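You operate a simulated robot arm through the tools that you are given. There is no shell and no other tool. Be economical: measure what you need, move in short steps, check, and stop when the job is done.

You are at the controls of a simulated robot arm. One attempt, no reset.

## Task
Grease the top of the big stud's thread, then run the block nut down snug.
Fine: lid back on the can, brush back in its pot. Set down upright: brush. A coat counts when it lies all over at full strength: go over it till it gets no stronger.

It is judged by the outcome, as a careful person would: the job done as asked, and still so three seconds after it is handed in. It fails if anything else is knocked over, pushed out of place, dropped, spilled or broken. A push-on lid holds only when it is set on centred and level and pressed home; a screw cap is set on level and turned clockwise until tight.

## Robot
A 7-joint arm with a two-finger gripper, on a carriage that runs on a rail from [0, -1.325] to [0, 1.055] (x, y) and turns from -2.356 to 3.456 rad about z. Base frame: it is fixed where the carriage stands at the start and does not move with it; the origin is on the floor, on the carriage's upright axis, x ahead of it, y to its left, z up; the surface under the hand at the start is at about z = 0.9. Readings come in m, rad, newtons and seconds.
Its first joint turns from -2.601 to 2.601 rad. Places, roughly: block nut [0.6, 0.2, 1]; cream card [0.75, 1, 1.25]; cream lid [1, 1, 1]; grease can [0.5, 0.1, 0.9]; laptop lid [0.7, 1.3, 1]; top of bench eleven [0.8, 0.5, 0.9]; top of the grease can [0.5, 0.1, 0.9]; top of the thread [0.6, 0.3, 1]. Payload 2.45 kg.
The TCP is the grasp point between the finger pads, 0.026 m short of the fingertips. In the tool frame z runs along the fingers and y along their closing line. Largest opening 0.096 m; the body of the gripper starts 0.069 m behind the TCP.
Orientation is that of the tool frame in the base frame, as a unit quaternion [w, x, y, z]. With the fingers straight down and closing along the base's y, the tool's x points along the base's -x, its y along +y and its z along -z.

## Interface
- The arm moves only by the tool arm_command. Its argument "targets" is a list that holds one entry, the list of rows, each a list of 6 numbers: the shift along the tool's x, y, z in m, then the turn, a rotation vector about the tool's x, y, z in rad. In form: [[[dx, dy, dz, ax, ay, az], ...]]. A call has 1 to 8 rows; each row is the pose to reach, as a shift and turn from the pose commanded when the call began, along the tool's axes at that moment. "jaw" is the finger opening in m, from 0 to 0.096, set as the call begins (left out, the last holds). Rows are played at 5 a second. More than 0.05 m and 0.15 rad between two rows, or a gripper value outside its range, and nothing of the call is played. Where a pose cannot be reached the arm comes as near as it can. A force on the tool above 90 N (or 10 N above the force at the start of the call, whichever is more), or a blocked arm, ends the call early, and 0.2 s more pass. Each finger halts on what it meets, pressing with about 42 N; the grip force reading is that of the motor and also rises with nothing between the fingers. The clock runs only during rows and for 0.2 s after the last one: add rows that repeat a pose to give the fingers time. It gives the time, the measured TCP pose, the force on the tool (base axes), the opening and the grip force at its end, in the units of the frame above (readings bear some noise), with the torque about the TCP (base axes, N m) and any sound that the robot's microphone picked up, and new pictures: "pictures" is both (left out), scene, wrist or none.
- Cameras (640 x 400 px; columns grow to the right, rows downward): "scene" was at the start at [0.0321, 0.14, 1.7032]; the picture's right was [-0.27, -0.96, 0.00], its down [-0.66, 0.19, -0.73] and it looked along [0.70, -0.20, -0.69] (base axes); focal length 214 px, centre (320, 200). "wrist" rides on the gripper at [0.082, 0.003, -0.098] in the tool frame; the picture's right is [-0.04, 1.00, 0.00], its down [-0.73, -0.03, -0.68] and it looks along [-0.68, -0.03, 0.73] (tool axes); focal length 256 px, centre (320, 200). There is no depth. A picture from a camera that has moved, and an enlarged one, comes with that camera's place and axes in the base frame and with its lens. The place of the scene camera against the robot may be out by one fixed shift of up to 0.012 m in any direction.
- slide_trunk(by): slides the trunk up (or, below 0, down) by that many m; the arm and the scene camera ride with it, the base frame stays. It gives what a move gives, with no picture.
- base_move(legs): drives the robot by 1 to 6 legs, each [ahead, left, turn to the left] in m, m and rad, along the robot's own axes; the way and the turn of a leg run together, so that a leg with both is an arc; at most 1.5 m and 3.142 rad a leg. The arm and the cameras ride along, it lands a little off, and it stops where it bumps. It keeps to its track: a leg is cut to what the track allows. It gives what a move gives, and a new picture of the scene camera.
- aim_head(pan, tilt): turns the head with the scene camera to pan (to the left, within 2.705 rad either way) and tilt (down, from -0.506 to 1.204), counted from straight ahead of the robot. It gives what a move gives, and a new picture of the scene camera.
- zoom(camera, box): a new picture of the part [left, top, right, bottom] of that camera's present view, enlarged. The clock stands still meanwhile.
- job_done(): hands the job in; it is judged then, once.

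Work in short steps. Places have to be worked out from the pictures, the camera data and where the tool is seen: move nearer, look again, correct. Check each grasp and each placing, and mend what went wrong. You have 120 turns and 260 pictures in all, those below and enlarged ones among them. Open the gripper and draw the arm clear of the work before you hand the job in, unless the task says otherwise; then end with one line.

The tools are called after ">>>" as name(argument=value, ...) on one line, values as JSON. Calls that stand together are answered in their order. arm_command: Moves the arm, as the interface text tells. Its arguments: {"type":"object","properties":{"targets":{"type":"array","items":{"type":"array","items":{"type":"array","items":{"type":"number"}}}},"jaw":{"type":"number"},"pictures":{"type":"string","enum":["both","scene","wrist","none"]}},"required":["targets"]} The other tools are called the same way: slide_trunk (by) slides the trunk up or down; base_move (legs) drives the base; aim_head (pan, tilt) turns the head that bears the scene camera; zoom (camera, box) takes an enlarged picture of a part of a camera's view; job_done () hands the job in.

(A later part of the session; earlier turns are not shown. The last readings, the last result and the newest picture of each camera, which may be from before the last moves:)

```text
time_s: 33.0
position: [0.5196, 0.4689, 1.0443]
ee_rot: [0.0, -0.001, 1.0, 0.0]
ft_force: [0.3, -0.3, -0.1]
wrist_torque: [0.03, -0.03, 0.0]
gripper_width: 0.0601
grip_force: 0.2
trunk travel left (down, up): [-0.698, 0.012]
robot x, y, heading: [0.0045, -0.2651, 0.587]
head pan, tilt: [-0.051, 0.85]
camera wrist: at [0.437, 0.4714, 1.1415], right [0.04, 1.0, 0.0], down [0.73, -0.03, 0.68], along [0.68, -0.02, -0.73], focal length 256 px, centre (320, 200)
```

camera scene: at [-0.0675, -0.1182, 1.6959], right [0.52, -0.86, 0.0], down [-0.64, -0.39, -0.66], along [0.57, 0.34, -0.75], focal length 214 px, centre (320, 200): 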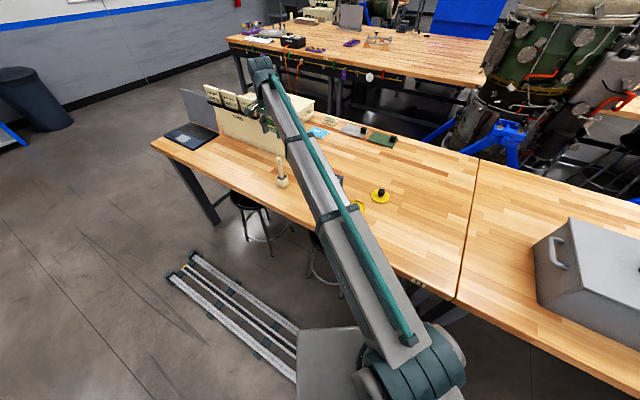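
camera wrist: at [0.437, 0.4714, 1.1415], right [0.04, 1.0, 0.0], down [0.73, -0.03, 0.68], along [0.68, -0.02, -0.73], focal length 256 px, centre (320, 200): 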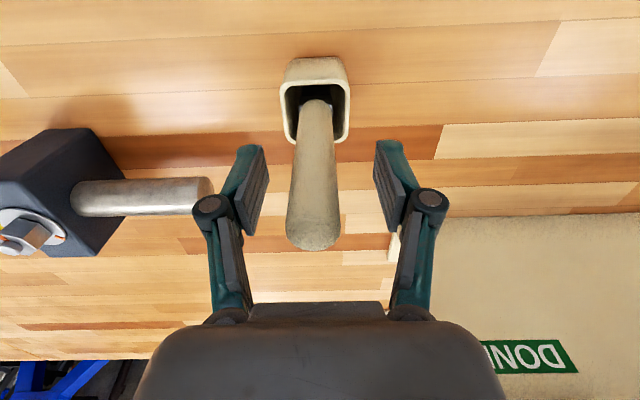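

Handle is ~2 mm toward −y of centre. I nudge and close on it.

>>> arm_command(targets=[[[0, -0.002, 0, 0, 0, 0], [0, -0.002, 0, 0, 0, 0], [0, -0.002, 0, 0, 0, 0], [0, -0.002, 0, 0, 0, 0]]], jaw=0.0, pictures="wrist")

>>> arm_command(targets=[[[0, 0, -0.03, 0, 0, 0], [0, 0, -0.07, 0, 0, 0], [0, 0, -0.11, 0, 0, 0], [0, 0, -0.11, 0, 0, 0]]], pictures="both")

>>> zoom(camera="scene", box=[220, 100, 380, 220])

```text
time_s: 34.0
position: [0.5201, 0.4669, 1.0432]
ee_rot: [0.0, -0.002, 1.0, 0.001]
ft_force: [-0.2, -1.1, 0.7]
wrist_torque: [-0.01, -0.01, -0.01]
gripper_width: 0.0226
grip_force: 41.6
trunk travel left (down, up): [-0.698, 0.012]
robot x, y, heading: [-0.0036, -0.2662, 0.594]
head pan, tilt: [-0.051, 0.85]
camera wrist: at [0.4377, 0.4692, 1.141], right [0.04, 1.0, 0.0], down [0.73, -0.03, 0.68], along [0.68, -0.02, -0.73], focal length 256 px, centre (320, 200)
```

wrist: 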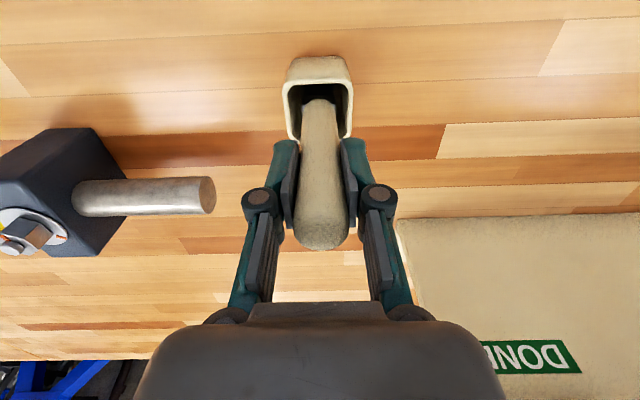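

```text
time_s: 35.0
position: [0.5154, 0.4668, 1.155]
ee_rot: [0.0, 0.0, 1.0, 0.001]
ft_force: [-0.6, 1.2, -1.3]
wrist_torque: [0.02, 0.0, 0.0]
gripper_width: 0.0225
grip_force: 41.5
trunk travel left (down, up): [-0.698, 0.012]
robot x, y, heading: [0.0014, -0.2703, 0.595]
head pan, tilt: [-0.051, 0.85]
camera scene: at [-0.0675, -0.1177, 1.6958], right [0.52, -0.86, 0.0], down [-0.64, -0.39, -0.66], along [0.57, 0.34, -0.75], focal length 214 px, centre (320, 200)
camera wrist: at [0.4336, 0.4694, 1.2531], right [0.04, 1.0, 0.0], down [0.73, -0.03, 0.68], along [0.68, -0.02, -0.73], focal length 256 px, centre (320, 200)
```

scene: 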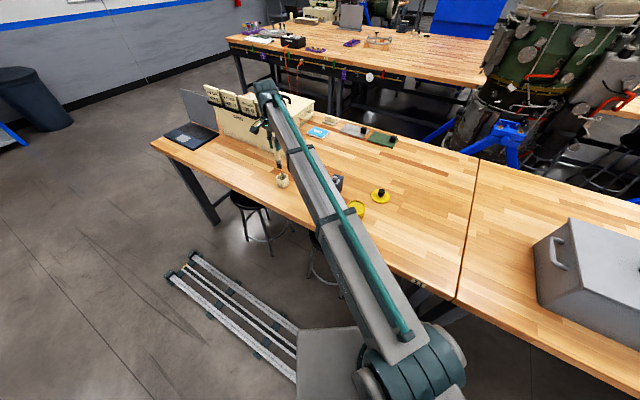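
wrist: 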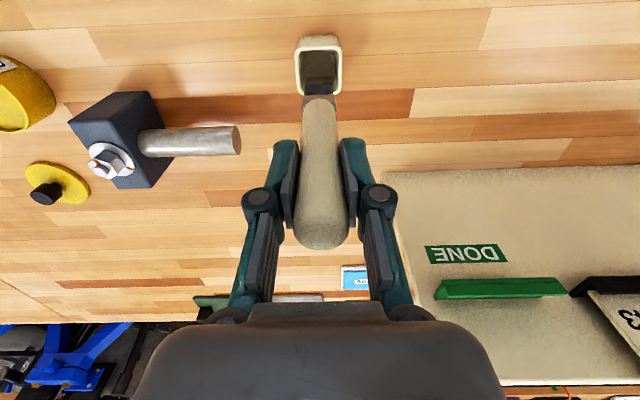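

```text
3.33 times, centred on (300, 160) of scene
camera zoom: at [-0.0675, -0.1177, 1.6958], right [0.52, -0.86, 0.0], down [-0.64, -0.39, -0.66], along [0.57, 0.34, -0.75], focal length 715 px, centre (387, 333)
```

zoom: 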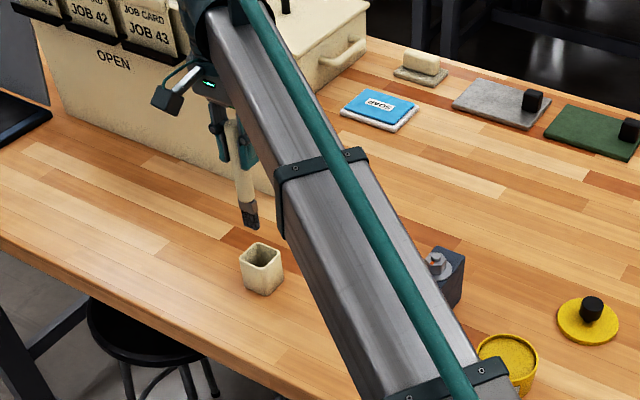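

Brush is out, pot undisturbed; tip is about 0.138 m below the TCP. I raise and carry it over the open can at (0.539, 0.067).

>>> arm_command(targets=[[[0, 0, -0.045, 0, 0, 0], [-0.003, -0.04, -0.07, 0, 0, 0], [-0.006, -0.085, -0.075, 0, 0, 0], [-0.01, -0.13, -0.075, 0, 0, 0], [-0.013, -0.175, -0.075, 0, 0, 0], [-0.016, -0.22, -0.075, 0, 0, 0], [-0.02, -0.265, -0.075, 0, 0, 0], [-0.02, -0.31, -0.075, 0, 0, 0]]], pictures="none")

>>> arm_command(targets=[[[0, -0.045, 0, 0, 0, 0], [0, -0.09, 0.0, 0, 0, 0], [0, -0.09, 0.04, 0, 0, 0], [0, -0.09, 0.07, 0, 0, 0], [0, -0.09, 0.07, 0, 0, 0]]])

>>> zoom(camera="scene", box=[300, 130, 420, 230])

```text
time_s: 36.8
position: [0.539, 0.1559, 1.2296]
ee_rot: [0.0, -0.001, 1.0, 0.001]
ft_force: [0.1, -0.6, -0.1]
wrist_torque: [0.0, -0.01, 0.03]
gripper_width: 0.0226
grip_force: 42.4
trunk travel left (down, up): [-0.698, 0.012]
robot x, y, heading: [0.002, -0.2669, 0.588]
head pan, tilt: [-0.051, 0.85]
```

```text
time_s: 38.0
position: [0.5404, 0.0662, 1.1591]
ee_rot: [0.0, -0.001, 1.0, 0.0]
ft_force: [-0.3, 0.2, -0.7]
wrist_torque: [0.0, 0.0, 0.04]
gripper_width: 0.0227
grip_force: 42.4
trunk travel left (down, up): [-0.698, 0.012]
robot x, y, heading: [0.0017, -0.2651, 0.591]
head pan, tilt: [-0.051, 0.85]
camera scene: at [-0.0675, -0.1178, 1.6958], right [0.52, -0.86, 0.0], down [-0.64, -0.39, -0.66], along [0.57, 0.34, -0.75], focal length 214 px, centre (320, 200)
camera wrist: at [0.4582, 0.0692, 1.2556], right [0.04, 1.0, 0.0], down [0.73, -0.03, 0.68], along [0.68, -0.02, -0.73], focal length 256 px, centre (320, 200)
```

scene: 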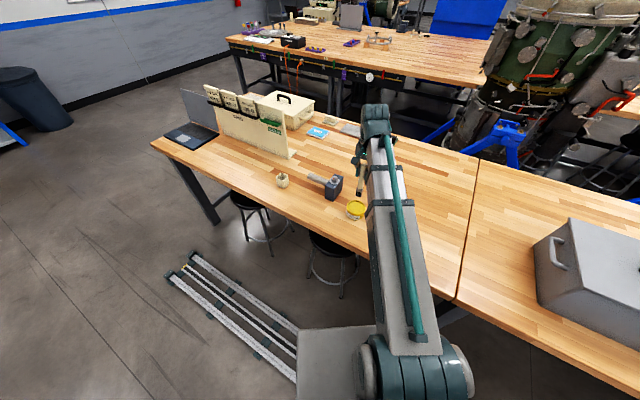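
wrist: 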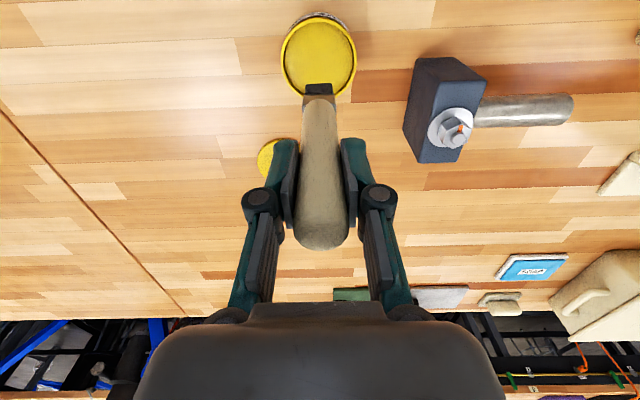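

```text
4.00 times, centred on (360, 180) of scene
camera zoom: at [-0.0675, -0.1178, 1.6958], right [0.52, -0.86, 0.0], down [-0.64, -0.39, -0.66], along [0.57, 0.34, -0.75], focal length 858 px, centre (160, 280)
```

zoom: 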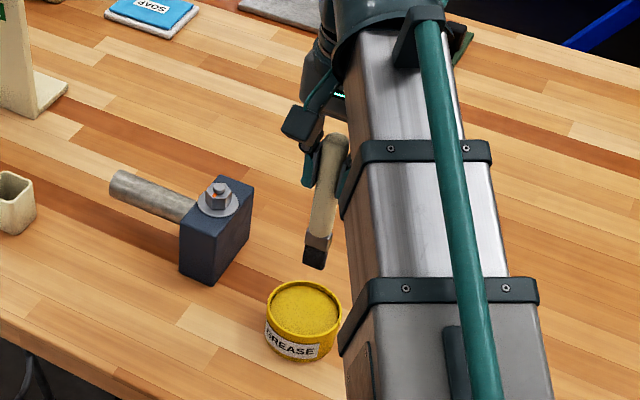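

Aligned above the can. I lower until the tip is just over the rim and check.

>>> arm_command(targets=[[[0, 0, 0.04, 0, 0, 0], [0, 0, 0.08, 0, 0, 0], [0, 0, 0.08, 0, 0, 0]]], pictures="wrist")

>>> zoom(camera="scene", box=[310, 170, 400, 230])

```text
time_s: 38.8
position: [0.5381, 0.0641, 1.0796]
ee_rot: [0.001, 0.0, 1.0, 0.002]
ft_force: [3.1, -1.1, 32.2]
wrist_torque: [0.02, -0.4, 0.01]
gripper_width: 0.0224
grip_force: 42.0
trunk travel left (down, up): [-0.698, 0.012]
robot x, y, heading: [0.0017, -0.267, 0.597]
head pan, tilt: [-0.051, 0.85]
camera wrist: at [0.4547, 0.0682, 1.1766], right [0.04, 1.0, 0.0], down [0.73, -0.03, 0.68], along [0.68, -0.02, -0.73], focal length 256 px, centre (320, 200)
```

wrist: 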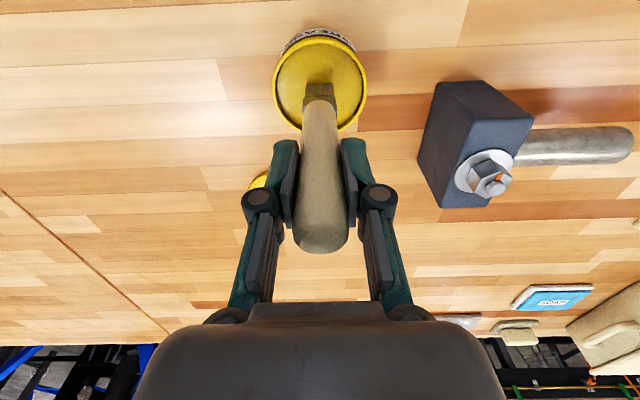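

```text
6.67 times, centred on (355, 200) of scene
camera zoom: at [-0.0697, -0.1194, 1.6965], right [0.52, -0.86, 0.0], down [-0.64, -0.39, -0.66], along [0.57, 0.34, -0.75], focal length 1430 px, centre (87, 200)
```

zoom: 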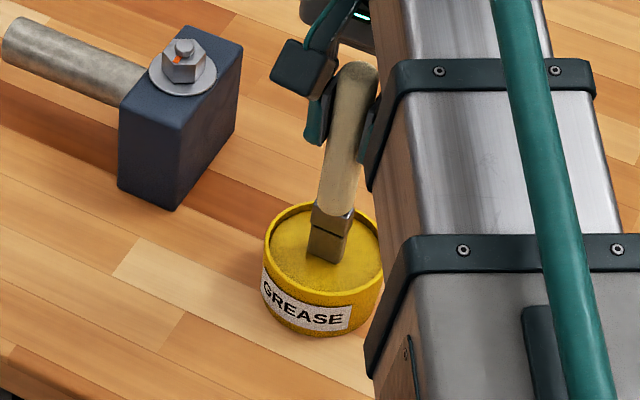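

The brush tip is already in the grease (yellow tip, 32 N reaction). I swirl it slightly with less force, then lift out high.

>>> arm_command(targets=[[[0.006, 0, -0.004, 0, 0, 0], [-0.006, 0.006, -0.004, 0, 0, 0], [0, -0.006, -0.004, 0, 0, 0], [0, 0, -0.02, 0, 0, 0], [0, 0, -0.06, 0, 0, 0], [0, 0, -0.1, 0, 0, 0], [0, 0, -0.14, 0, 0, 0]]], pictures="none")

>>> arm_command(targets=[[[-0.01, 0.04, 0, 0, 0, 0], [-0.02, 0.08, 0, 0, 0, 0], [-0.03, 0.12, 0, 0, 0, 0], [-0.04, 0.16, 0, 0, 0, 0], [-0.05, 0.2, 0, 0, 0, 0], [-0.06, 0.24, 0, 0, 0, 0], [-0.06, 0.26, 0.03, 0, 0, 0], [-0.06, 0.26, 0.06, 0, 0, 0]]])

>>> zoom(camera="scene", box=[280, 130, 380, 210])

```text
time_s: 40.4
position: [0.5403, 0.0644, 1.2194]
ee_rot: [-0.001, 0.0, 1.0, 0.0]
ft_force: [-0.6, 1.3, 0.4]
wrist_torque: [0.02, -0.05, 0.04]
gripper_width: 0.0224
grip_force: 41.9
trunk travel left (down, up): [-0.698, 0.012]
robot x, y, heading: [0.0, -0.2648, 0.594]
head pan, tilt: [-0.051, 0.85]
```

```text
time_s: 42.2
position: [0.5977, 0.3288, 1.1554]
ee_rot: [0.0, -0.001, 1.0, 0.001]
ft_force: [0.3, -0.5, 0.3]
wrist_torque: [0.01, 0.0, 0.01]
gripper_width: 0.0227
grip_force: 42.1
trunk travel left (down, up): [-0.698, 0.012]
robot x, y, heading: [-0.0001, -0.2686, 0.591]
head pan, tilt: [-0.051, 0.85]
camera scene: at [-0.0674, -0.1178, 1.6959], right [0.52, -0.86, 0.0], down [-0.64, -0.39, -0.66], along [0.57, 0.34, -0.75], focal length 214 px, centre (320, 200)
camera wrist: at [0.5156, 0.3312, 1.2525], right [0.04, 1.0, 0.0], down [0.73, -0.03, 0.68], along [0.68, -0.02, -0.73], focal length 256 px, centre (320, 200)
```

scene: 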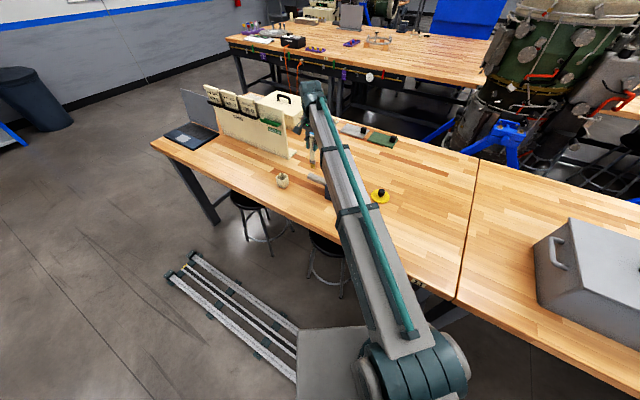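
wrist: 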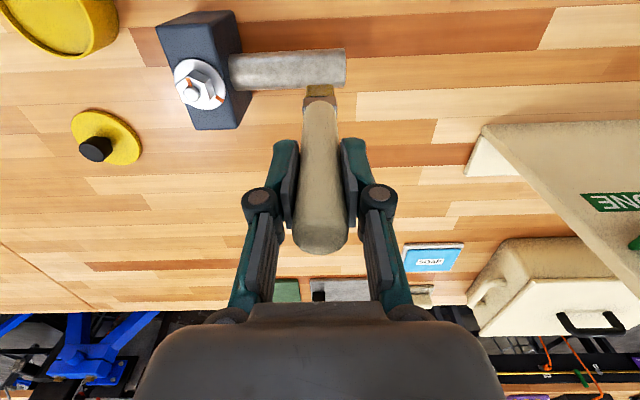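

```text
5.00 times, centred on (330, 170) of scene
camera zoom: at [-0.0674, -0.1178, 1.6959], right [0.52, -0.86, 0.0], down [-0.64, -0.39, -0.66], along [0.57, 0.34, -0.75], focal length 1072 px, centre (270, 350)
```

zoom: 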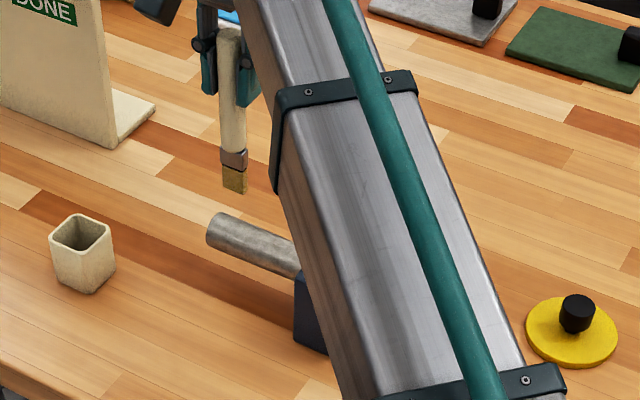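

Brush tip is loaded and above the stud (spans y≈0.232–0.358, x≈0.60). I lower to touch the stud top gently.

>>> arm_command(targets=[[[-0.002, 0, 0.015, 0, 0, 0], [-0.002, 0, 0.025, 0, 0, 0], [-0.002, 0, 0.03, 0, 0, 0], [-0.002, 0, 0.03, 0, 0, 0]]], pictures="wrist")

>>> zoom(camera="scene", box=[290, 150, 360, 200])

```text
time_s: 43.2
position: [0.5989, 0.3264, 1.127]
ee_rot: [0.0, -0.001, 1.0, 0.001]
ft_force: [0.2, -0.4, -0.8]
wrist_torque: [0.02, 0.0, 0.01]
gripper_width: 0.0226
grip_force: 42.3
trunk travel left (down, up): [-0.698, 0.012]
robot x, y, heading: [0.0022, -0.2692, 0.586]
head pan, tilt: [-0.051, 0.85]
camera wrist: at [0.5171, 0.3295, 1.225], right [0.04, 1.0, 0.0], down [0.73, -0.03, 0.68], along [0.68, -0.02, -0.73], focal length 256 px, centre (320, 200)
```

wrist: 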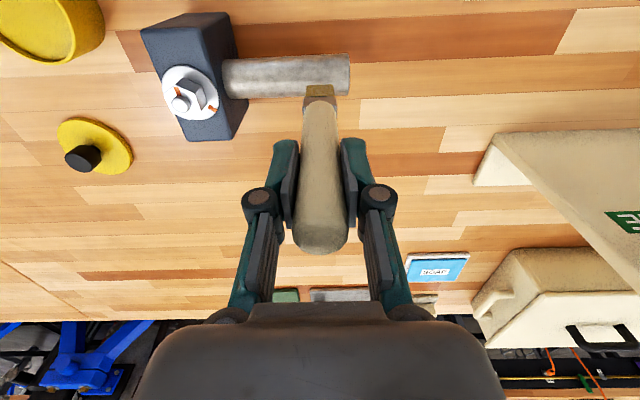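

```text
8.00 times, centred on (325, 175) of scene
camera zoom: at [-0.0675, -0.1178, 1.6958], right [0.52, -0.86, 0.0], down [-0.64, -0.39, -0.66], along [0.57, 0.34, -0.75], focal length 1716 px, centre (280, 400)
```

zoom: 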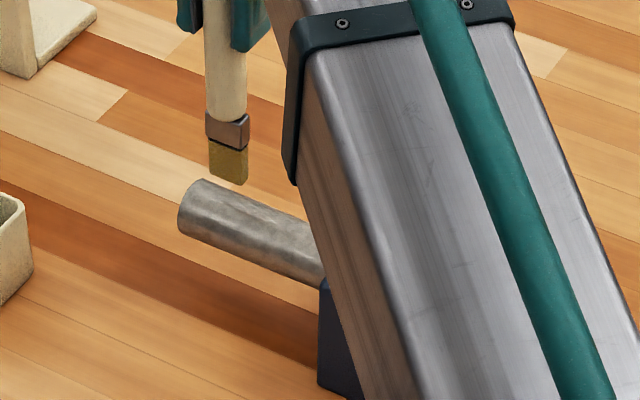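

Tip is still slightly above (or behind) the stud. I lower further in 4 mm steps.

>>> arm_command(targets=[[[0, 0, 0.004, 0, 0, 0], [0, 0, 0.008, 0, 0, 0], [0, 0, 0.008, 0, 0, 0]]], pictures="none")

>>> arm_command(targets=[[[0, 0, 0.004, 0, 0, 0], [0, 0, 0.006, 0, 0, 0], [0, 0, 0.006, 0, 0, 0]]], pictures="wrist")

>>> zoom(camera="scene", box=[290, 150, 360, 200])

```text
time_s: 44.0
position: [0.6001, 0.3259, 1.119]
ee_rot: [0.0, -0.001, 1.0, 0.001]
ft_force: [-0.3, 0.1, -0.6]
wrist_torque: [0.01, -0.01, 0.03]
gripper_width: 0.0227
grip_force: 42.0
trunk travel left (down, up): [-0.698, 0.012]
robot x, y, heading: [0.0007, -0.2654, 0.595]
head pan, tilt: [-0.051, 0.85]
```

```text
time_s: 44.8
position: [0.6006, 0.3255, 1.1137]
ee_rot: [0.0, -0.001, 1.0, 0.001]
ft_force: [0.2, -0.1, -0.4]
wrist_torque: [0.03, 0.02, 0.0]
gripper_width: 0.0228
grip_force: 41.7
trunk travel left (down, up): [-0.698, 0.012]
robot x, y, heading: [-0.0014, -0.2649, 0.592]
head pan, tilt: [-0.051, 0.85]
camera wrist: at [0.5185, 0.3283, 1.2106], right [0.04, 1.0, 0.0], down [0.73, -0.03, 0.68], along [0.68, -0.02, -0.73], focal length 256 px, centre (320, 200)
```

wrist: 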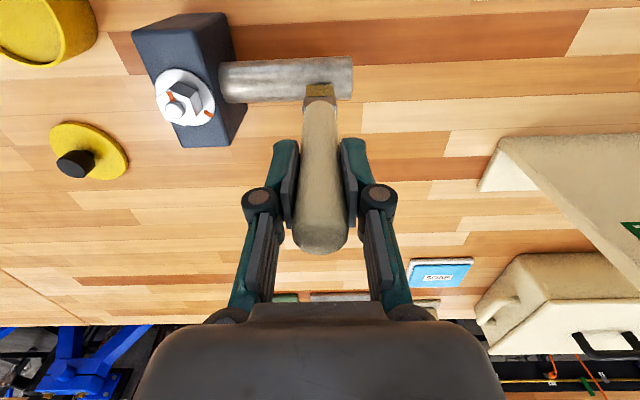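

```text
8.00 times, centred on (325, 175) of scene
camera zoom: at [-0.0675, -0.1178, 1.6958], right [0.52, -0.86, 0.0], down [-0.64, -0.39, -0.66], along [0.57, 0.34, -0.75], focal length 1716 px, centre (280, 400)
```

zoom: 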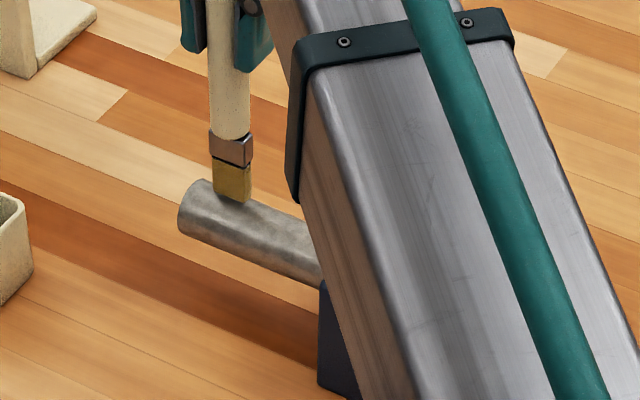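

Nearly touching. I go 4 mm more.

>>> arm_command(targets=[[[0, 0, 0.002, 0, 0, 0], [0, 0, 0.004, 0, 0, 0], [0, 0, 0.004, 0, 0, 0]]], pictures="none")

>>> arm_command(targets=[[[0, 0, 0.002, 0, 0, 0], [0, 0, 0.004, 0, 0, 0], [0, 0, 0.004, 0, 0, 0]]], pictures="none")

>>> zoom(camera="scene", box=[290, 150, 360, 200])

```text
time_s: 45.6
position: [0.5999, 0.3252, 1.1101]
ee_rot: [0.0, -0.001, 1.0, 0.001]
ft_force: [-0.4, -0.7, 0.3]
wrist_torque: [-0.01, 0.01, -0.01]
gripper_width: 0.0228
grip_force: 41.9
trunk travel left (down, up): [-0.698, 0.012]
robot x, y, heading: [-0.0007, -0.2669, 0.594]
head pan, tilt: [-0.051, 0.85]
```

```text
time_s: 46.4
position: [0.6003, 0.3253, 1.1086]
ee_rot: [0.002, -0.001, 1.0, 0.003]
ft_force: [0.3, 1.6, 21.7]
wrist_torque: [0.17, -0.08, -0.01]
gripper_width: 0.0223
grip_force: 41.9
trunk travel left (down, up): [-0.698, 0.012]
robot x, y, heading: [-0.0008, -0.2634, 0.593]
head pan, tilt: [-0.051, 0.85]
```

```text
8.00 times, centred on (325, 175) of scene
camera zoom: at [-0.0694, -0.1195, 1.6962], right [0.52, -0.86, 0.0], down [-0.64, -0.39, -0.66], along [0.57, 0.34, -0.75], focal length 1716 px, centre (280, 400)
```

zoom: 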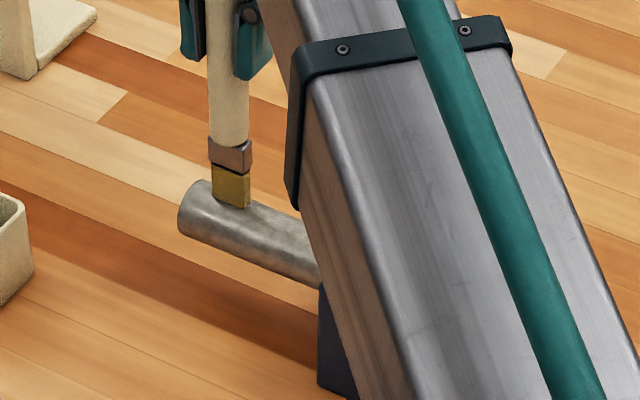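

Contact at TCP z≈1.109. I ease off 1.5 mm and stroke along the stud, y from 0.352 to 0.245 and back.

>>> arm_command(targets=[[[0, 0.013, -0.0015, 0, 0, 0], [0, 0.027, -0.0015, 0, 0, 0], [0, 0.005, -0.0015, 0, 0, 0], [0, -0.017, -0.0015, 0, 0, 0], [0, -0.039, -0.0015, 0, 0, 0], [0, -0.061, -0.0015, 0, 0, 0], [0, -0.081, -0.0015, 0, 0, 0], [0, -0.06, -0.0015, 0, 0, 0]]], pictures="both")

>>> zoom(camera="wrist", box=[200, 20, 460, 140])

```text
time_s: 48.2
position: [0.5987, 0.2637, 1.107]
ee_rot: [0.0, -0.001, 1.0, 0.0]
ft_force: [-0.6, -2.0, 5.3]
wrist_torque: [-0.17, -0.01, -0.01]
gripper_width: 0.0225
grip_force: 42.0
trunk travel left (down, up): [-0.698, 0.012]
robot x, y, heading: [-0.0017, -0.2683, 0.592]
head pan, tilt: [-0.051, 0.85]
camera scene: at [-0.0683, -0.1182, 1.6958], right [0.52, -0.86, 0.0], down [-0.64, -0.39, -0.66], along [0.57, 0.34, -0.75], focal length 214 px, centre (320, 200)
camera wrist: at [0.5172, 0.2676, 1.204], right [0.04, 1.0, 0.0], down [0.73, -0.03, 0.68], along [0.68, -0.03, -0.73], focal length 256 px, centre (320, 200)
```

scene: 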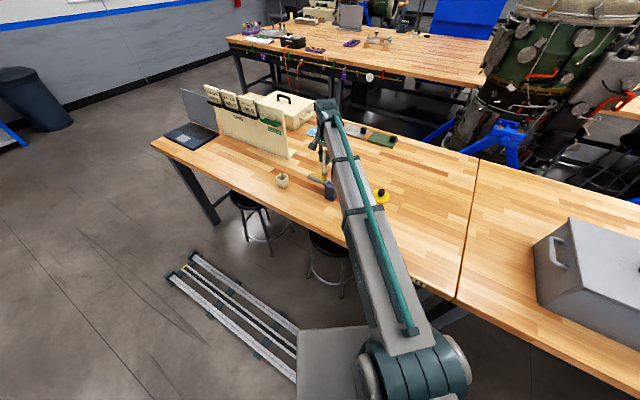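
wrist: 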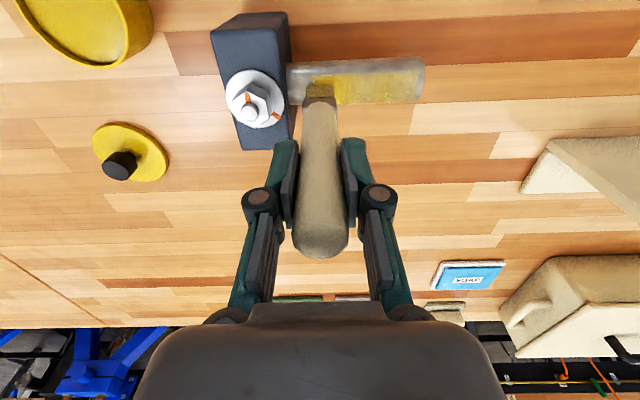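

```text
2.46 times, centred on (330, 80) of wrist
camera zoom: at [0.5172, 0.2676, 1.204], right [0.04, 1.0, 0.0], down [0.73, -0.03, 0.68], along [0.68, -0.03, -0.73], focal length 630 px, centre (295, 495)
```

zoom: 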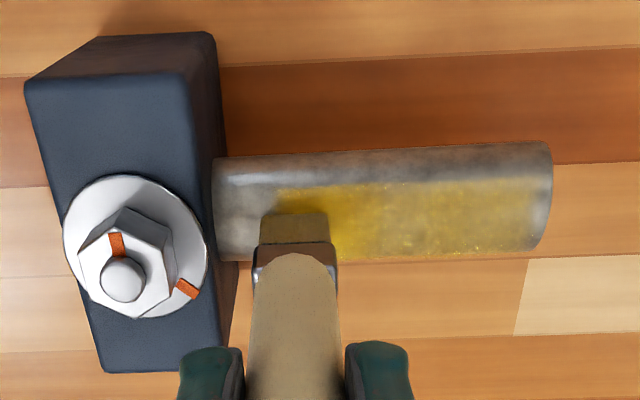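

Grease is going on. I continue with strokes over the whole length, up to the block face and to the free end.

>>> arm_command(targets=[[[0.005, -0.012, 0, 0, 0, 0], [0.005, -0.021, 0, 0, 0, 0], [0.005, 0.0, 0, 0, 0, 0], [0.005, 0.022, 0, 0, 0, 0], [0.005, 0.045, 0, 0, 0, 0], [0.005, 0.068, 0, 0, 0, 0], [0.005, 0.091, 0, 0, 0, 0], [-0.005, 0.091, 0, 0, 0, 0]]], pictures="none")

>>> arm_command(targets=[[[0, -0.022, 0, 0, 0, 0], [0, -0.044, 0, 0, 0, 0], [0, -0.066, 0, 0, 0, 0], [0, -0.088, 0, 0, 0, 0], [0, -0.112, 0, 0, 0, 0], [0.005, -0.112, 0, 0, 0, 0], [0.005, -0.09, 0, 0, 0, 0], [0.005, -0.06, -0.02, 0, 0, 0]]], pictures="wrist")

>>> zoom(camera="wrist", box=[180, 10, 440, 130])

```text
time_s: 50.0
position: [0.6047, 0.3574, 1.1074]
ee_rot: [0.0, -0.001, 1.0, 0.0]
ft_force: [-0.6, -0.3, -1.1]
wrist_torque: [-0.02, 0.03, 0.01]
gripper_width: 0.0225
grip_force: 42.3
trunk travel left (down, up): [-0.698, 0.012]
robot x, y, heading: [-0.0017, -0.2678, 0.601]
head pan, tilt: [-0.051, 0.85]
```

```text
time_s: 51.8
position: [0.598, 0.2972, 1.1246]
ee_rot: [0.0, -0.002, 1.0, 0.0]
ft_force: [-0.8, 0.2, -0.8]
wrist_torque: [0.0, 0.01, 0.01]
gripper_width: 0.0226
grip_force: 41.2
trunk travel left (down, up): [-0.698, 0.012]
robot x, y, heading: [0.0013, -0.2629, 0.592]
head pan, tilt: [-0.051, 0.85]
camera wrist: at [0.5169, 0.2997, 1.2226], right [0.04, 1.0, 0.0], down [0.73, -0.03, 0.68], along [0.68, -0.03, -0.73], focal length 256 px, centre (320, 200)
```

wrist: 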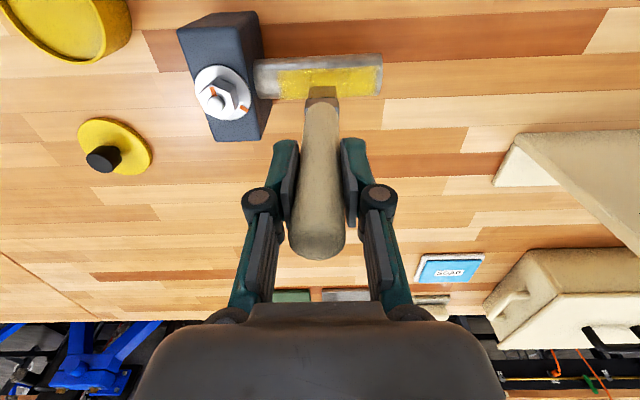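

```text
2.46 times, centred on (310, 70) of wrist
camera zoom: at [0.5169, 0.2997, 1.2226], right [0.04, 1.0, 0.0], down [0.73, -0.03, 0.68], along [0.68, -0.03, -0.73], focal length 630 px, centre (345, 520)
```

zoom: 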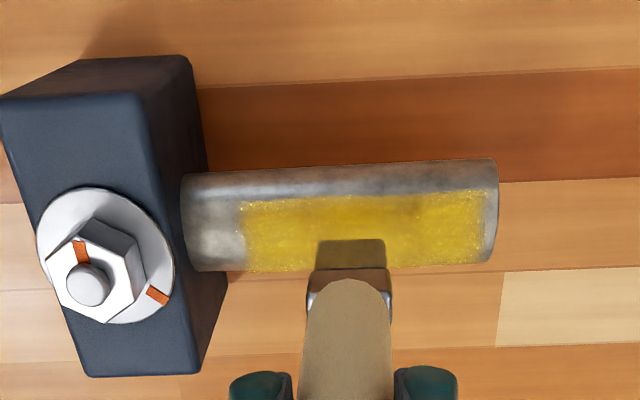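

The coat fills a definite patch. I go over it again with slightly firmer contact, on centre and both sides.

>>> arm_command(targets=[[[-0.002, 0.02, 0.0185, 0, 0, 0], [-0.002, 0.045, 0.0185, 0, 0, 0], [-0.002, 0.058, 0.0185, 0, 0, 0], [-0.002, 0.035, 0.0185, 0, 0, 0], [-0.002, 0.01, 0.0185, 0, 0, 0], [-0.002, -0.015, 0.0185, 0, 0, 0], [-0.002, -0.04, 0.0185, 0, 0, 0], [-0.002, -0.05, 0.0185, 0, 0, 0]]], pictures="none")

>>> arm_command(targets=[[[-0.007, 0.0, 0.002, 0, 0, 0], [-0.007, 0.025, 0.002, 0, 0, 0], [-0.007, 0.05, 0.002, 0, 0, 0], [-0.007, 0.075, 0.002, 0, 0, 0], [-0.007, 0.1, 0.002, 0, 0, 0], [0.007, 0.1, 0.002, 0, 0, 0], [0.007, 0.075, 0.002, 0, 0, 0], [0.007, 0.05, 0.002, 0, 0, 0]]], pictures="none")

>>> arm_command(targets=[[[0, -0.025, 0.0, 0, 0, 0], [0, -0.05, 0, 0, 0, 0], [0, -0.05, -0.03, 0, 0, 0], [0, -0.0, -0.06, 0, 0, 0], [0, 0, -0.06, 0, 0, 0]]], pictures="wrist")

>>> zoom(camera="wrist", box=[180, 10, 440, 130])

```text
time_s: 53.6
position: [0.6039, 0.2455, 1.1074]
ee_rot: [0.0, -0.001, 1.0, 0.002]
ft_force: [0.8, 2.0, -1.3]
wrist_torque: [0.14, -0.05, 0.0]
gripper_width: 0.0224
grip_force: 42.3
trunk travel left (down, up): [-0.698, 0.012]
robot x, y, heading: [0.0015, -0.2668, 0.591]
head pan, tilt: [-0.051, 0.85]
```

```text
time_s: 55.4
position: [0.5946, 0.2957, 1.1083]
ee_rot: [-0.001, -0.001, 1.0, 0.001]
ft_force: [-0.1, 0.3, -0.4]
wrist_torque: [-0.01, 0.03, -0.02]
gripper_width: 0.0221
grip_force: 41.5
trunk travel left (down, up): [-0.698, 0.012]
robot x, y, heading: [-0.0002, -0.2653, 0.588]
head pan, tilt: [-0.051, 0.85]
```

```text
refused: row 4 steps farther than a row can; nothing moved
```

```text
2.46 times, centred on (310, 70) of wrist
camera zoom: at [0.513, 0.2991, 1.2045], right [0.04, 1.0, 0.0], down [0.73, -0.03, 0.68], along [0.68, -0.02, -0.73], focal length 630 px, centre (345, 520)
```

zoom: 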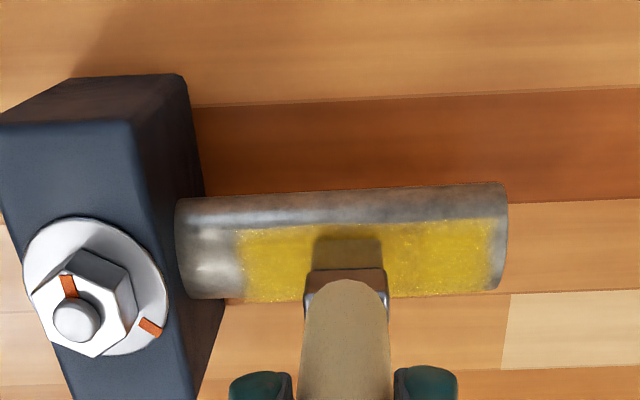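

The patch looks covered, but the bristles look nearly spent. I redip to make certain of full strength.

>>> arm_command(targets=[[[0, 0, -0.04, 0, 0, 0], [0, 0, -0.08, 0, 0, 0], [0.005, -0.02, -0.115, 0, 0, 0], [0.015, -0.06, -0.115, 0, 0, 0], [0.025, -0.105, -0.115, 0, 0, 0], [0.035, -0.15, -0.115, 0, 0, 0], [0.045, -0.19, -0.115, 0, 0, 0], [0.055, -0.23, -0.115, 0, 0, 0]]], pictures="wrist")

>>> arm_command(targets=[[[0, 0, 0.045, 0, 0, 0], [0, 0, 0.09, 0, 0, 0], [0, 0, 0.125, 0, 0, 0], [0, 0, 0.14, 0, 0, 0], [0.005, 0.005, 0.14, 0, 0, 0], [-0.005, -0.005, 0.14, 0, 0, 0], [0, 0, 0.13, 0, 0, 0], [0, 0, 0.09, 0, 0, 0]]], pictures="wrist")

>>> zoom(camera="scene", box=[310, 160, 400, 220])

```text
time_s: 57.2
position: [0.5386, 0.0635, 1.221]
ee_rot: [0.0, -0.001, 1.0, 0.001]
ft_force: [0.0, -0.4, -0.2]
wrist_torque: [0.0, 0.01, 0.01]
gripper_width: 0.0225
grip_force: 42.4
trunk travel left (down, up): [-0.698, 0.012]
robot x, y, heading: [-0.0038, -0.2671, 0.594]
head pan, tilt: [-0.051, 0.85]
camera wrist: at [0.4574, 0.0664, 1.3181], right [0.04, 1.0, 0.0], down [0.73, -0.03, 0.68], along [0.68, -0.02, -0.73], focal length 256 px, centre (320, 200)
```

wrist: 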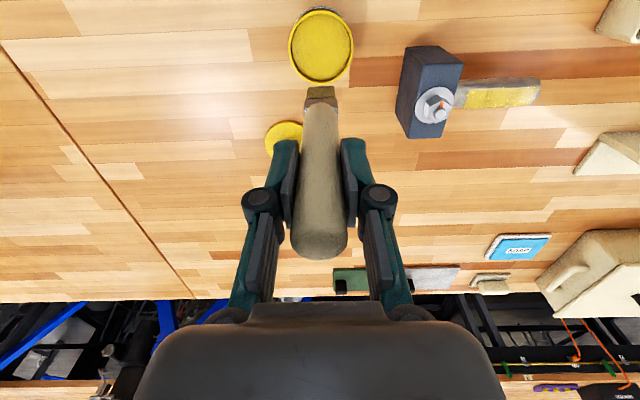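

```text
time_s: 59.0
position: [0.5431, 0.0638, 1.1302]
ee_rot: [-0.001, -0.001, 1.0, 0.0]
ft_force: [-0.8, 0.1, -0.6]
wrist_torque: [-0.03, -0.02, 0.0]
gripper_width: 0.0226
grip_force: 42.4
trunk travel left (down, up): [-0.698, 0.012]
robot x, y, heading: [0.0015, -0.2673, 0.598]
head pan, tilt: [-0.051, 0.85]
camera wrist: at [0.4616, 0.0666, 1.2289], right [0.04, 1.0, 0.0], down [0.73, -0.03, 0.68], along [0.68, -0.02, -0.73], focal length 256 px, centre (320, 200)
```

wrist: 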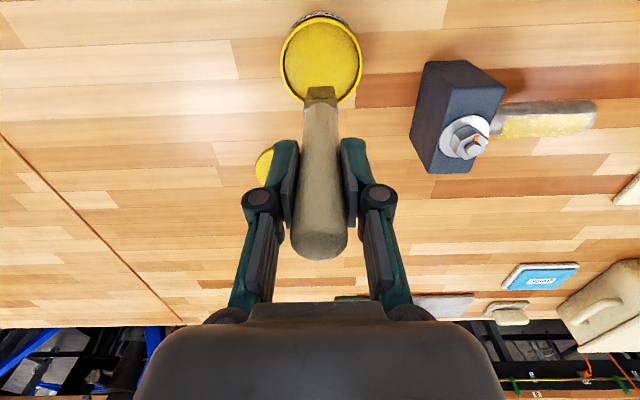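

```text
6.67 times, centred on (355, 190) of scene
camera zoom: at [-0.0678, -0.118, 1.6958], right [0.52, -0.86, 0.0], down [-0.64, -0.39, -0.66], along [0.57, 0.34, -0.75], focal length 1430 px, centre (87, 267)
```

zoom: 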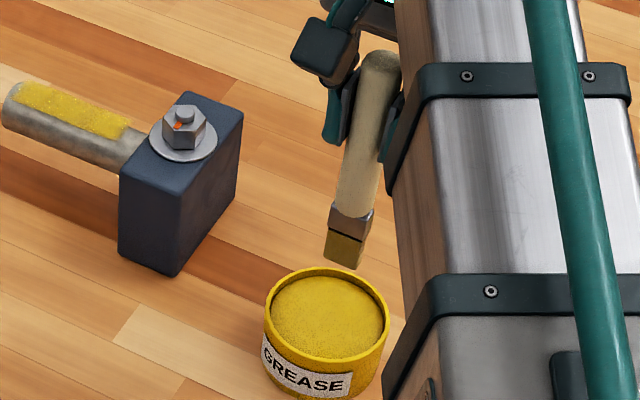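

The bristles may not have reached deep enough. I dip a bit deeper, watching force.

>>> arm_command(targets=[[[0.002, 0, 0.04, 0, 0, 0], [0.002, 0, 0.054, 0, 0, 0], [0.002, 0, 0.057, 0, 0, 0]]], pictures="none")

>>> zoom(camera="scene", box=[310, 160, 400, 220])

```text
time_s: 59.8
position: [0.5385, 0.0644, 1.0769]
ee_rot: [0.003, 0.0, 1.0, 0.001]
ft_force: [3.0, 1.1, 24.2]
wrist_torque: [-0.04, -0.38, 0.01]
gripper_width: 0.0225
grip_force: 42.2
trunk travel left (down, up): [-0.698, 0.012]
robot x, y, heading: [-0.0032, -0.2687, 0.592]
head pan, tilt: [-0.051, 0.85]
```

```text
6.67 times, centred on (355, 190) of scene
camera zoom: at [-0.0689, -0.1187, 1.6964], right [0.52, -0.86, 0.0], down [-0.64, -0.39, -0.66], along [0.57, 0.34, -0.75], focal length 1430 px, centre (87, 267)
```

zoom: 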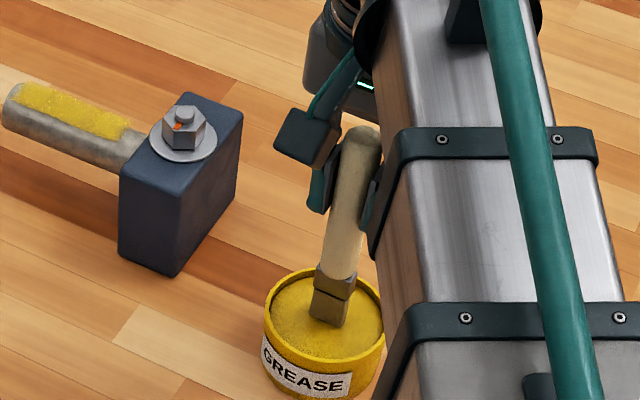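

Dipped (24 N). Lift and return to the free end of the stud.

>>> arm_command(targets=[[[0, 0, -0.02, 0, 0, 0], [0, 0, -0.06, 0, 0, 0], [0, 0, -0.1, 0, 0, 0], [0, 0, -0.145, 0, 0, 0], [-0.01, 0.045, -0.145, 0, 0, 0], [-0.02, 0.09, -0.145, 0, 0, 0], [-0.03, 0.135, -0.145, 0, 0, 0], [-0.04, 0.18, -0.145, 0, 0, 0]]], pictures="none")

>>> arm_command(targets=[[[-0.01, 0.045, 0, 0, 0, 0], [-0.02, 0.09, 0, 0, 0, 0], [-0.021, 0.108, 0.04, 0, 0, 0], [-0.021, 0.108, 0.08, 0, 0, 0], [-0.021, 0.108, 0.1, 0, 0, 0], [-0.021, 0.108, 0.1, 0, 0, 0]]], pictures="wrist")

```text
time_s: 61.6
position: [0.5755, 0.2477, 1.2189]
ee_rot: [0.0, -0.001, 1.0, 0.001]
ft_force: [-1.2, 1.0, -0.6]
wrist_torque: [-0.01, -0.02, 0.01]
gripper_width: 0.0224
grip_force: 41.7
trunk travel left (down, up): [-0.698, 0.012]
robot x, y, heading: [0.0004, -0.2662, 0.594]
head pan, tilt: [-0.051, 0.85]
```

```text
time_s: 63.0
position: [0.5958, 0.3538, 1.1178]
ee_rot: [0.0, 0.0, 1.0, 0.001]
ft_force: [0.2, -0.3, -0.9]
wrist_torque: [0.01, -0.02, 0.02]
gripper_width: 0.0223
grip_force: 41.7
trunk travel left (down, up): [-0.698, 0.012]
robot x, y, heading: [-0.0017, -0.2663, 0.594]
head pan, tilt: [-0.051, 0.85]
camera wrist: at [0.5151, 0.3567, 1.2159], right [0.04, 1.0, 0.0], down [0.73, -0.03, 0.68], along [0.68, -0.02, -0.73], focal length 256 px, centre (320, 200)
```

wrist: 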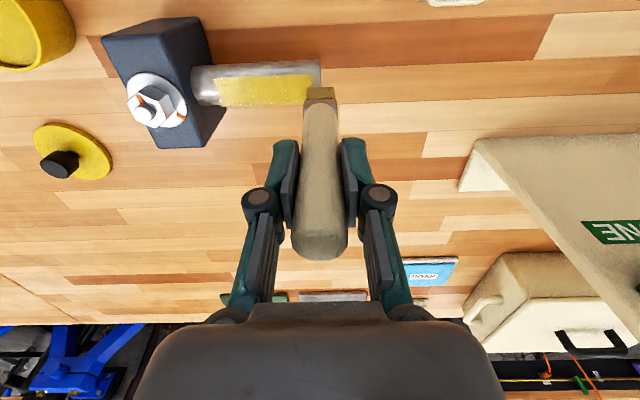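

Now stroke the centre lane both ways, then the side lanes.

>>> arm_command(targets=[[[-0.004, -0.008, 0.008, 0, 0, 0], [-0.004, -0.008, 0.012, 0, 0, 0], [-0.004, -0.028, 0.012, 0, 0, 0], [-0.004, -0.05, 0.012, 0, 0, 0], [-0.004, -0.072, 0.012, 0, 0, 0], [-0.004, -0.094, 0.012, 0, 0, 0], [-0.004, -0.107, 0.012, 0, 0, 0], [-0.012, -0.1, 0.013, 0, 0, 0]]], pictures="none")

>>> arm_command(targets=[[[0, 0.02, 0.001, 0, 0, 0], [0, 0.045, 0.001, 0, 0, 0], [0, 0.07, 0.001, 0, 0, 0], [0, 0.095, 0.001, 0, 0, 0], [0.016, 0.095, 0.001, 0, 0, 0], [0.016, 0.07, 0.001, 0, 0, 0], [0.016, 0.045, 0.001, 0, 0, 0], [0.016, 0.02, 0.001, 0, 0, 0]]], pictures="none")

>>> arm_command(targets=[[[0, -0.024, 0, 0, 0, 0], [-0.008, -0.024, -0.001, 0, 0, 0], [-0.008, 0.0, -0.001, 0, 0, 0], [-0.008, 0.025, -0.001, 0, 0, 0], [-0.008, 0.05, -0.001, 0, 0, 0], [-0.008, 0.075, -0.001, 0, 0, 0], [-0.008, 0.08, -0.04, 0, 0, 0], [-0.008, 0.08, -0.08, 0, 0, 0]]], pictures="wrist")

>>> zoom(camera="wrist", box=[120, 10, 380, 130])

```text
time_s: 64.8
position: [0.6133, 0.255, 1.1054]
ee_rot: [0.001, -0.001, 1.0, 0.001]
ft_force: [0.1, -0.1, -0.4]
wrist_torque: [0.01, -0.05, 0.02]
gripper_width: 0.0224
grip_force: 41.6
trunk travel left (down, up): [-0.698, 0.012]
robot x, y, heading: [0.0021, -0.2671, 0.591]
head pan, tilt: [-0.051, 0.85]
```

```text
time_s: 66.6
position: [0.5965, 0.2742, 1.1057]
ee_rot: [0.0, -0.001, 1.0, 0.001]
ft_force: [-0.3, -0.1, 7.4]
wrist_torque: [-0.11, 0.08, 0.04]
gripper_width: 0.0223
grip_force: 41.8
trunk travel left (down, up): [-0.698, 0.012]
robot x, y, heading: [-0.0002, -0.2666, 0.594]
head pan, tilt: [-0.051, 0.85]
```

```text
time_s: 68.4
position: [0.6027, 0.3538, 1.1865]
ee_rot: [-0.001, -0.001, 1.0, 0.001]
ft_force: [-0.3, -0.8, -0.3]
wrist_torque: [0.02, 0.02, 0.02]
gripper_width: 0.0222
grip_force: 41.7
trunk travel left (down, up): [-0.698, 0.012]
robot x, y, heading: [-0.0009, -0.2676, 0.592]
head pan, tilt: [-0.051, 0.85]
camera wrist: at [0.5202, 0.3576, 1.2835], right [0.04, 1.0, 0.0], down [0.73, -0.03, 0.68], along [0.68, -0.02, -0.73], focal length 256 px, centre (320, 200)
```

wrist: 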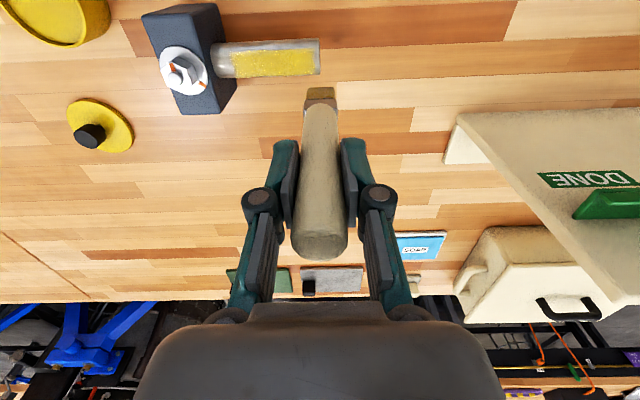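

```text
2.46 times, centred on (250, 70) of wrist
camera zoom: at [0.5202, 0.3576, 1.2835], right [0.04, 1.0, 0.0], down [0.73, -0.03, 0.68], along [0.68, -0.02, -0.73], focal length 630 px, centre (492, 520)
```

zoom: 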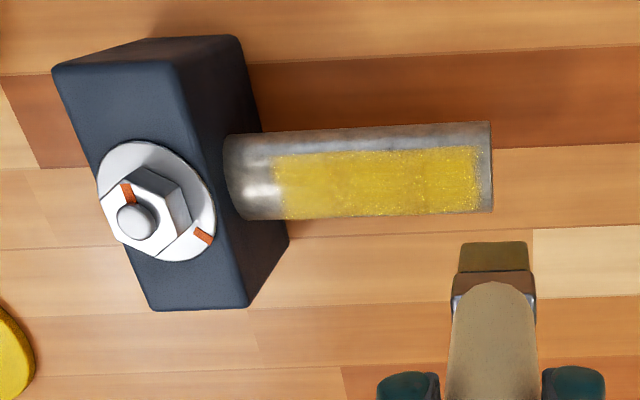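

Enlarging the patch to judge uniformity.

>>> zoom(camera="wrist", box=[205, 30, 335, 90])

>>> zoom(camera="scene", box=[295, 160, 345, 200])

```text
4.92 times, centred on (270, 60) of wrist
camera zoom: at [0.5202, 0.3576, 1.2835], right [0.04, 1.0, 0.0], down [0.73, -0.03, 0.68], along [0.68, -0.02, -0.73], focal length 1260 px, centre (566, 889)
```

zoom: 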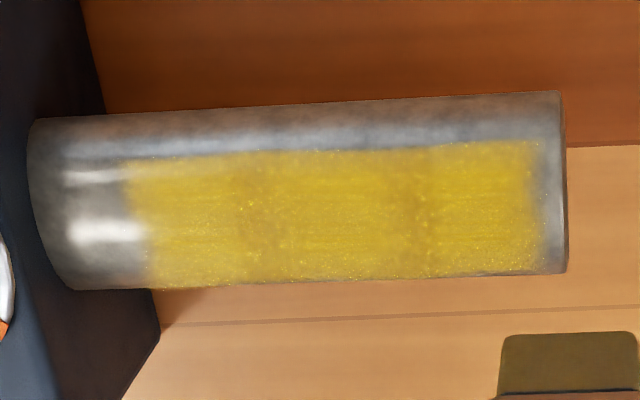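

```text
10.00 times, centred on (320, 180) of scene
camera zoom: at [-0.0677, -0.1181, 1.6958], right [0.52, -0.86, 0.0], down [-0.64, -0.39, -0.66], along [0.57, 0.34, -0.75], focal length 2145 px, centre (320, 400)
```

zoom: 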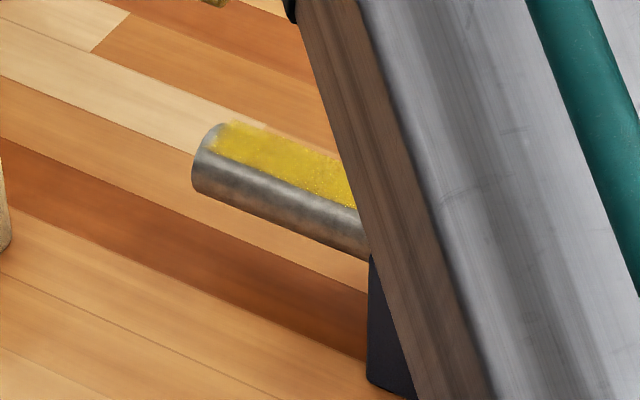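

Coat is nearly uniform; the block-end corner looks a touch thinner. One more full pass, including both ends and sides, then compare.

>>> arm_command(targets=[[[0.002, -0.005, 0.04, 0, 0, 0], [0.002, -0.005, 0.08, 0, 0, 0], [0.002, 0.0, 0.081, 0, 0, 0], [0.002, -0.025, 0.081, 0, 0, 0], [0.002, -0.05, 0.081, 0, 0, 0], [0.002, -0.075, 0.081, 0, 0, 0], [0.002, -0.1, 0.081, 0, 0, 0], [0.002, -0.11, 0.081, 0, 0, 0]]], pictures="none")

>>> arm_command(targets=[[[-0.01, 0.0, 0.001, 0, 0, 0], [-0.01, 0.012, 0.002, 0, 0, 0], [-0.01, 0.0, 0.002, 0, 0, 0], [-0.01, 0.025, 0.002, 0, 0, 0], [-0.01, 0.05, 0.002, 0, 0, 0], [-0.01, 0.075, 0.002, 0, 0, 0], [-0.01, 0.1, 0.002, 0, 0, 0], [0.0, 0.108, 0.001, 0, 0, 0]]], pictures="none")

>>> arm_command(targets=[[[0.008, 0.0, 0.001, 0, 0, 0], [0.008, -0.025, 0.001, 0, 0, 0], [0.008, -0.05, 0.001, 0, 0, 0], [0.008, -0.075, 0.001, 0, 0, 0], [0.008, -0.1, 0.001, 0, 0, 0], [0.008, -0.108, 0.001, 0, 0, 0], [0.0, -0.108, 0.0, 0, 0, 0], [0.0, -0.085, 0, 0, 0, 0]]], pictures="none")

>>> arm_command(targets=[[[0, 0.02, 0, 0, 0, 0], [0, 0.045, 0, 0, 0, 0], [0, 0.07, 0, 0, 0, 0], [0, 0.085, 0, 0, 0, 0], [0, 0.085, -0.04, 0, 0, 0], [0, 0.085, -0.08, 0, 0, 0], [0, 0.085, -0.08, 0, 0, 0]]], pictures="none")

>>> zoom(camera="wrist", box=[205, 30, 335, 90])

```text
time_s: 70.2
position: [0.6023, 0.2459, 1.1048]
ee_rot: [0.0, -0.001, 1.0, 0.001]
ft_force: [0.0, 0.0, 1.7]
wrist_torque: [0.03, 0.0, -0.03]
gripper_width: 0.0223
grip_force: 42.0
trunk travel left (down, up): [-0.698, 0.012]
robot x, y, heading: [0.0021, -0.2669, 0.585]
head pan, tilt: [-0.051, 0.85]
```

```text
time_s: 72.0
position: [0.6016, 0.3516, 1.1057]
ee_rot: [0.0, -0.001, 1.0, 0.001]
ft_force: [-0.2, 0.1, -0.6]
wrist_torque: [0.0, -0.02, -0.02]
gripper_width: 0.0225
grip_force: 41.9
trunk travel left (down, up): [-0.698, 0.012]
robot x, y, heading: [-0.0014, -0.2682, 0.591]
head pan, tilt: [-0.051, 0.85]
```

```text
time_s: 73.8
position: [0.6032, 0.2685, 1.1022]
ee_rot: [0.001, -0.001, 1.0, -0.001]
ft_force: [-0.9, 0.1, -0.6]
wrist_torque: [-0.02, 0.0, 0.0]
gripper_width: 0.0222
grip_force: 41.8
trunk travel left (down, up): [-0.698, 0.012]
robot x, y, heading: [0.0004, -0.2669, 0.59]
head pan, tilt: [-0.051, 0.85]
```

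```text
time_s: 75.4
position: [0.6005, 0.353, 1.1854]
ee_rot: [-0.001, -0.001, 1.0, 0.001]
ft_force: [0.7, -0.2, 0.1]
wrist_torque: [-0.01, 0.0, -0.01]
gripper_width: 0.0228
grip_force: 42.4
trunk travel left (down, up): [-0.698, 0.012]
robot x, y, heading: [-0.0006, -0.2681, 0.593]
head pan, tilt: [-0.051, 0.85]
```

```text
4.92 times, centred on (270, 60) of wrist
camera zoom: at [0.5186, 0.3559, 1.2822], right [0.04, 1.0, 0.0], down [0.73, -0.03, 0.68], along [0.68, -0.02, -0.73], focal length 1260 px, centre (566, 889)
```

zoom: 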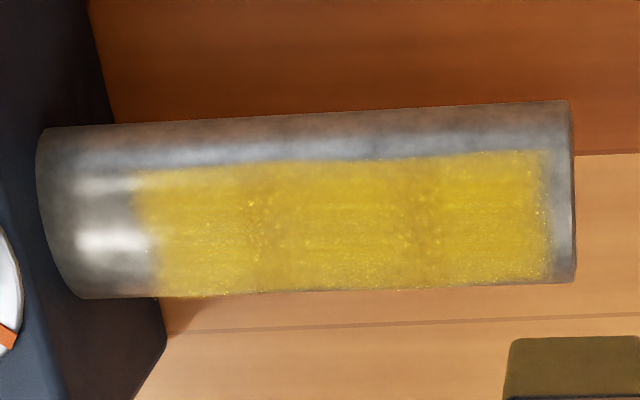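

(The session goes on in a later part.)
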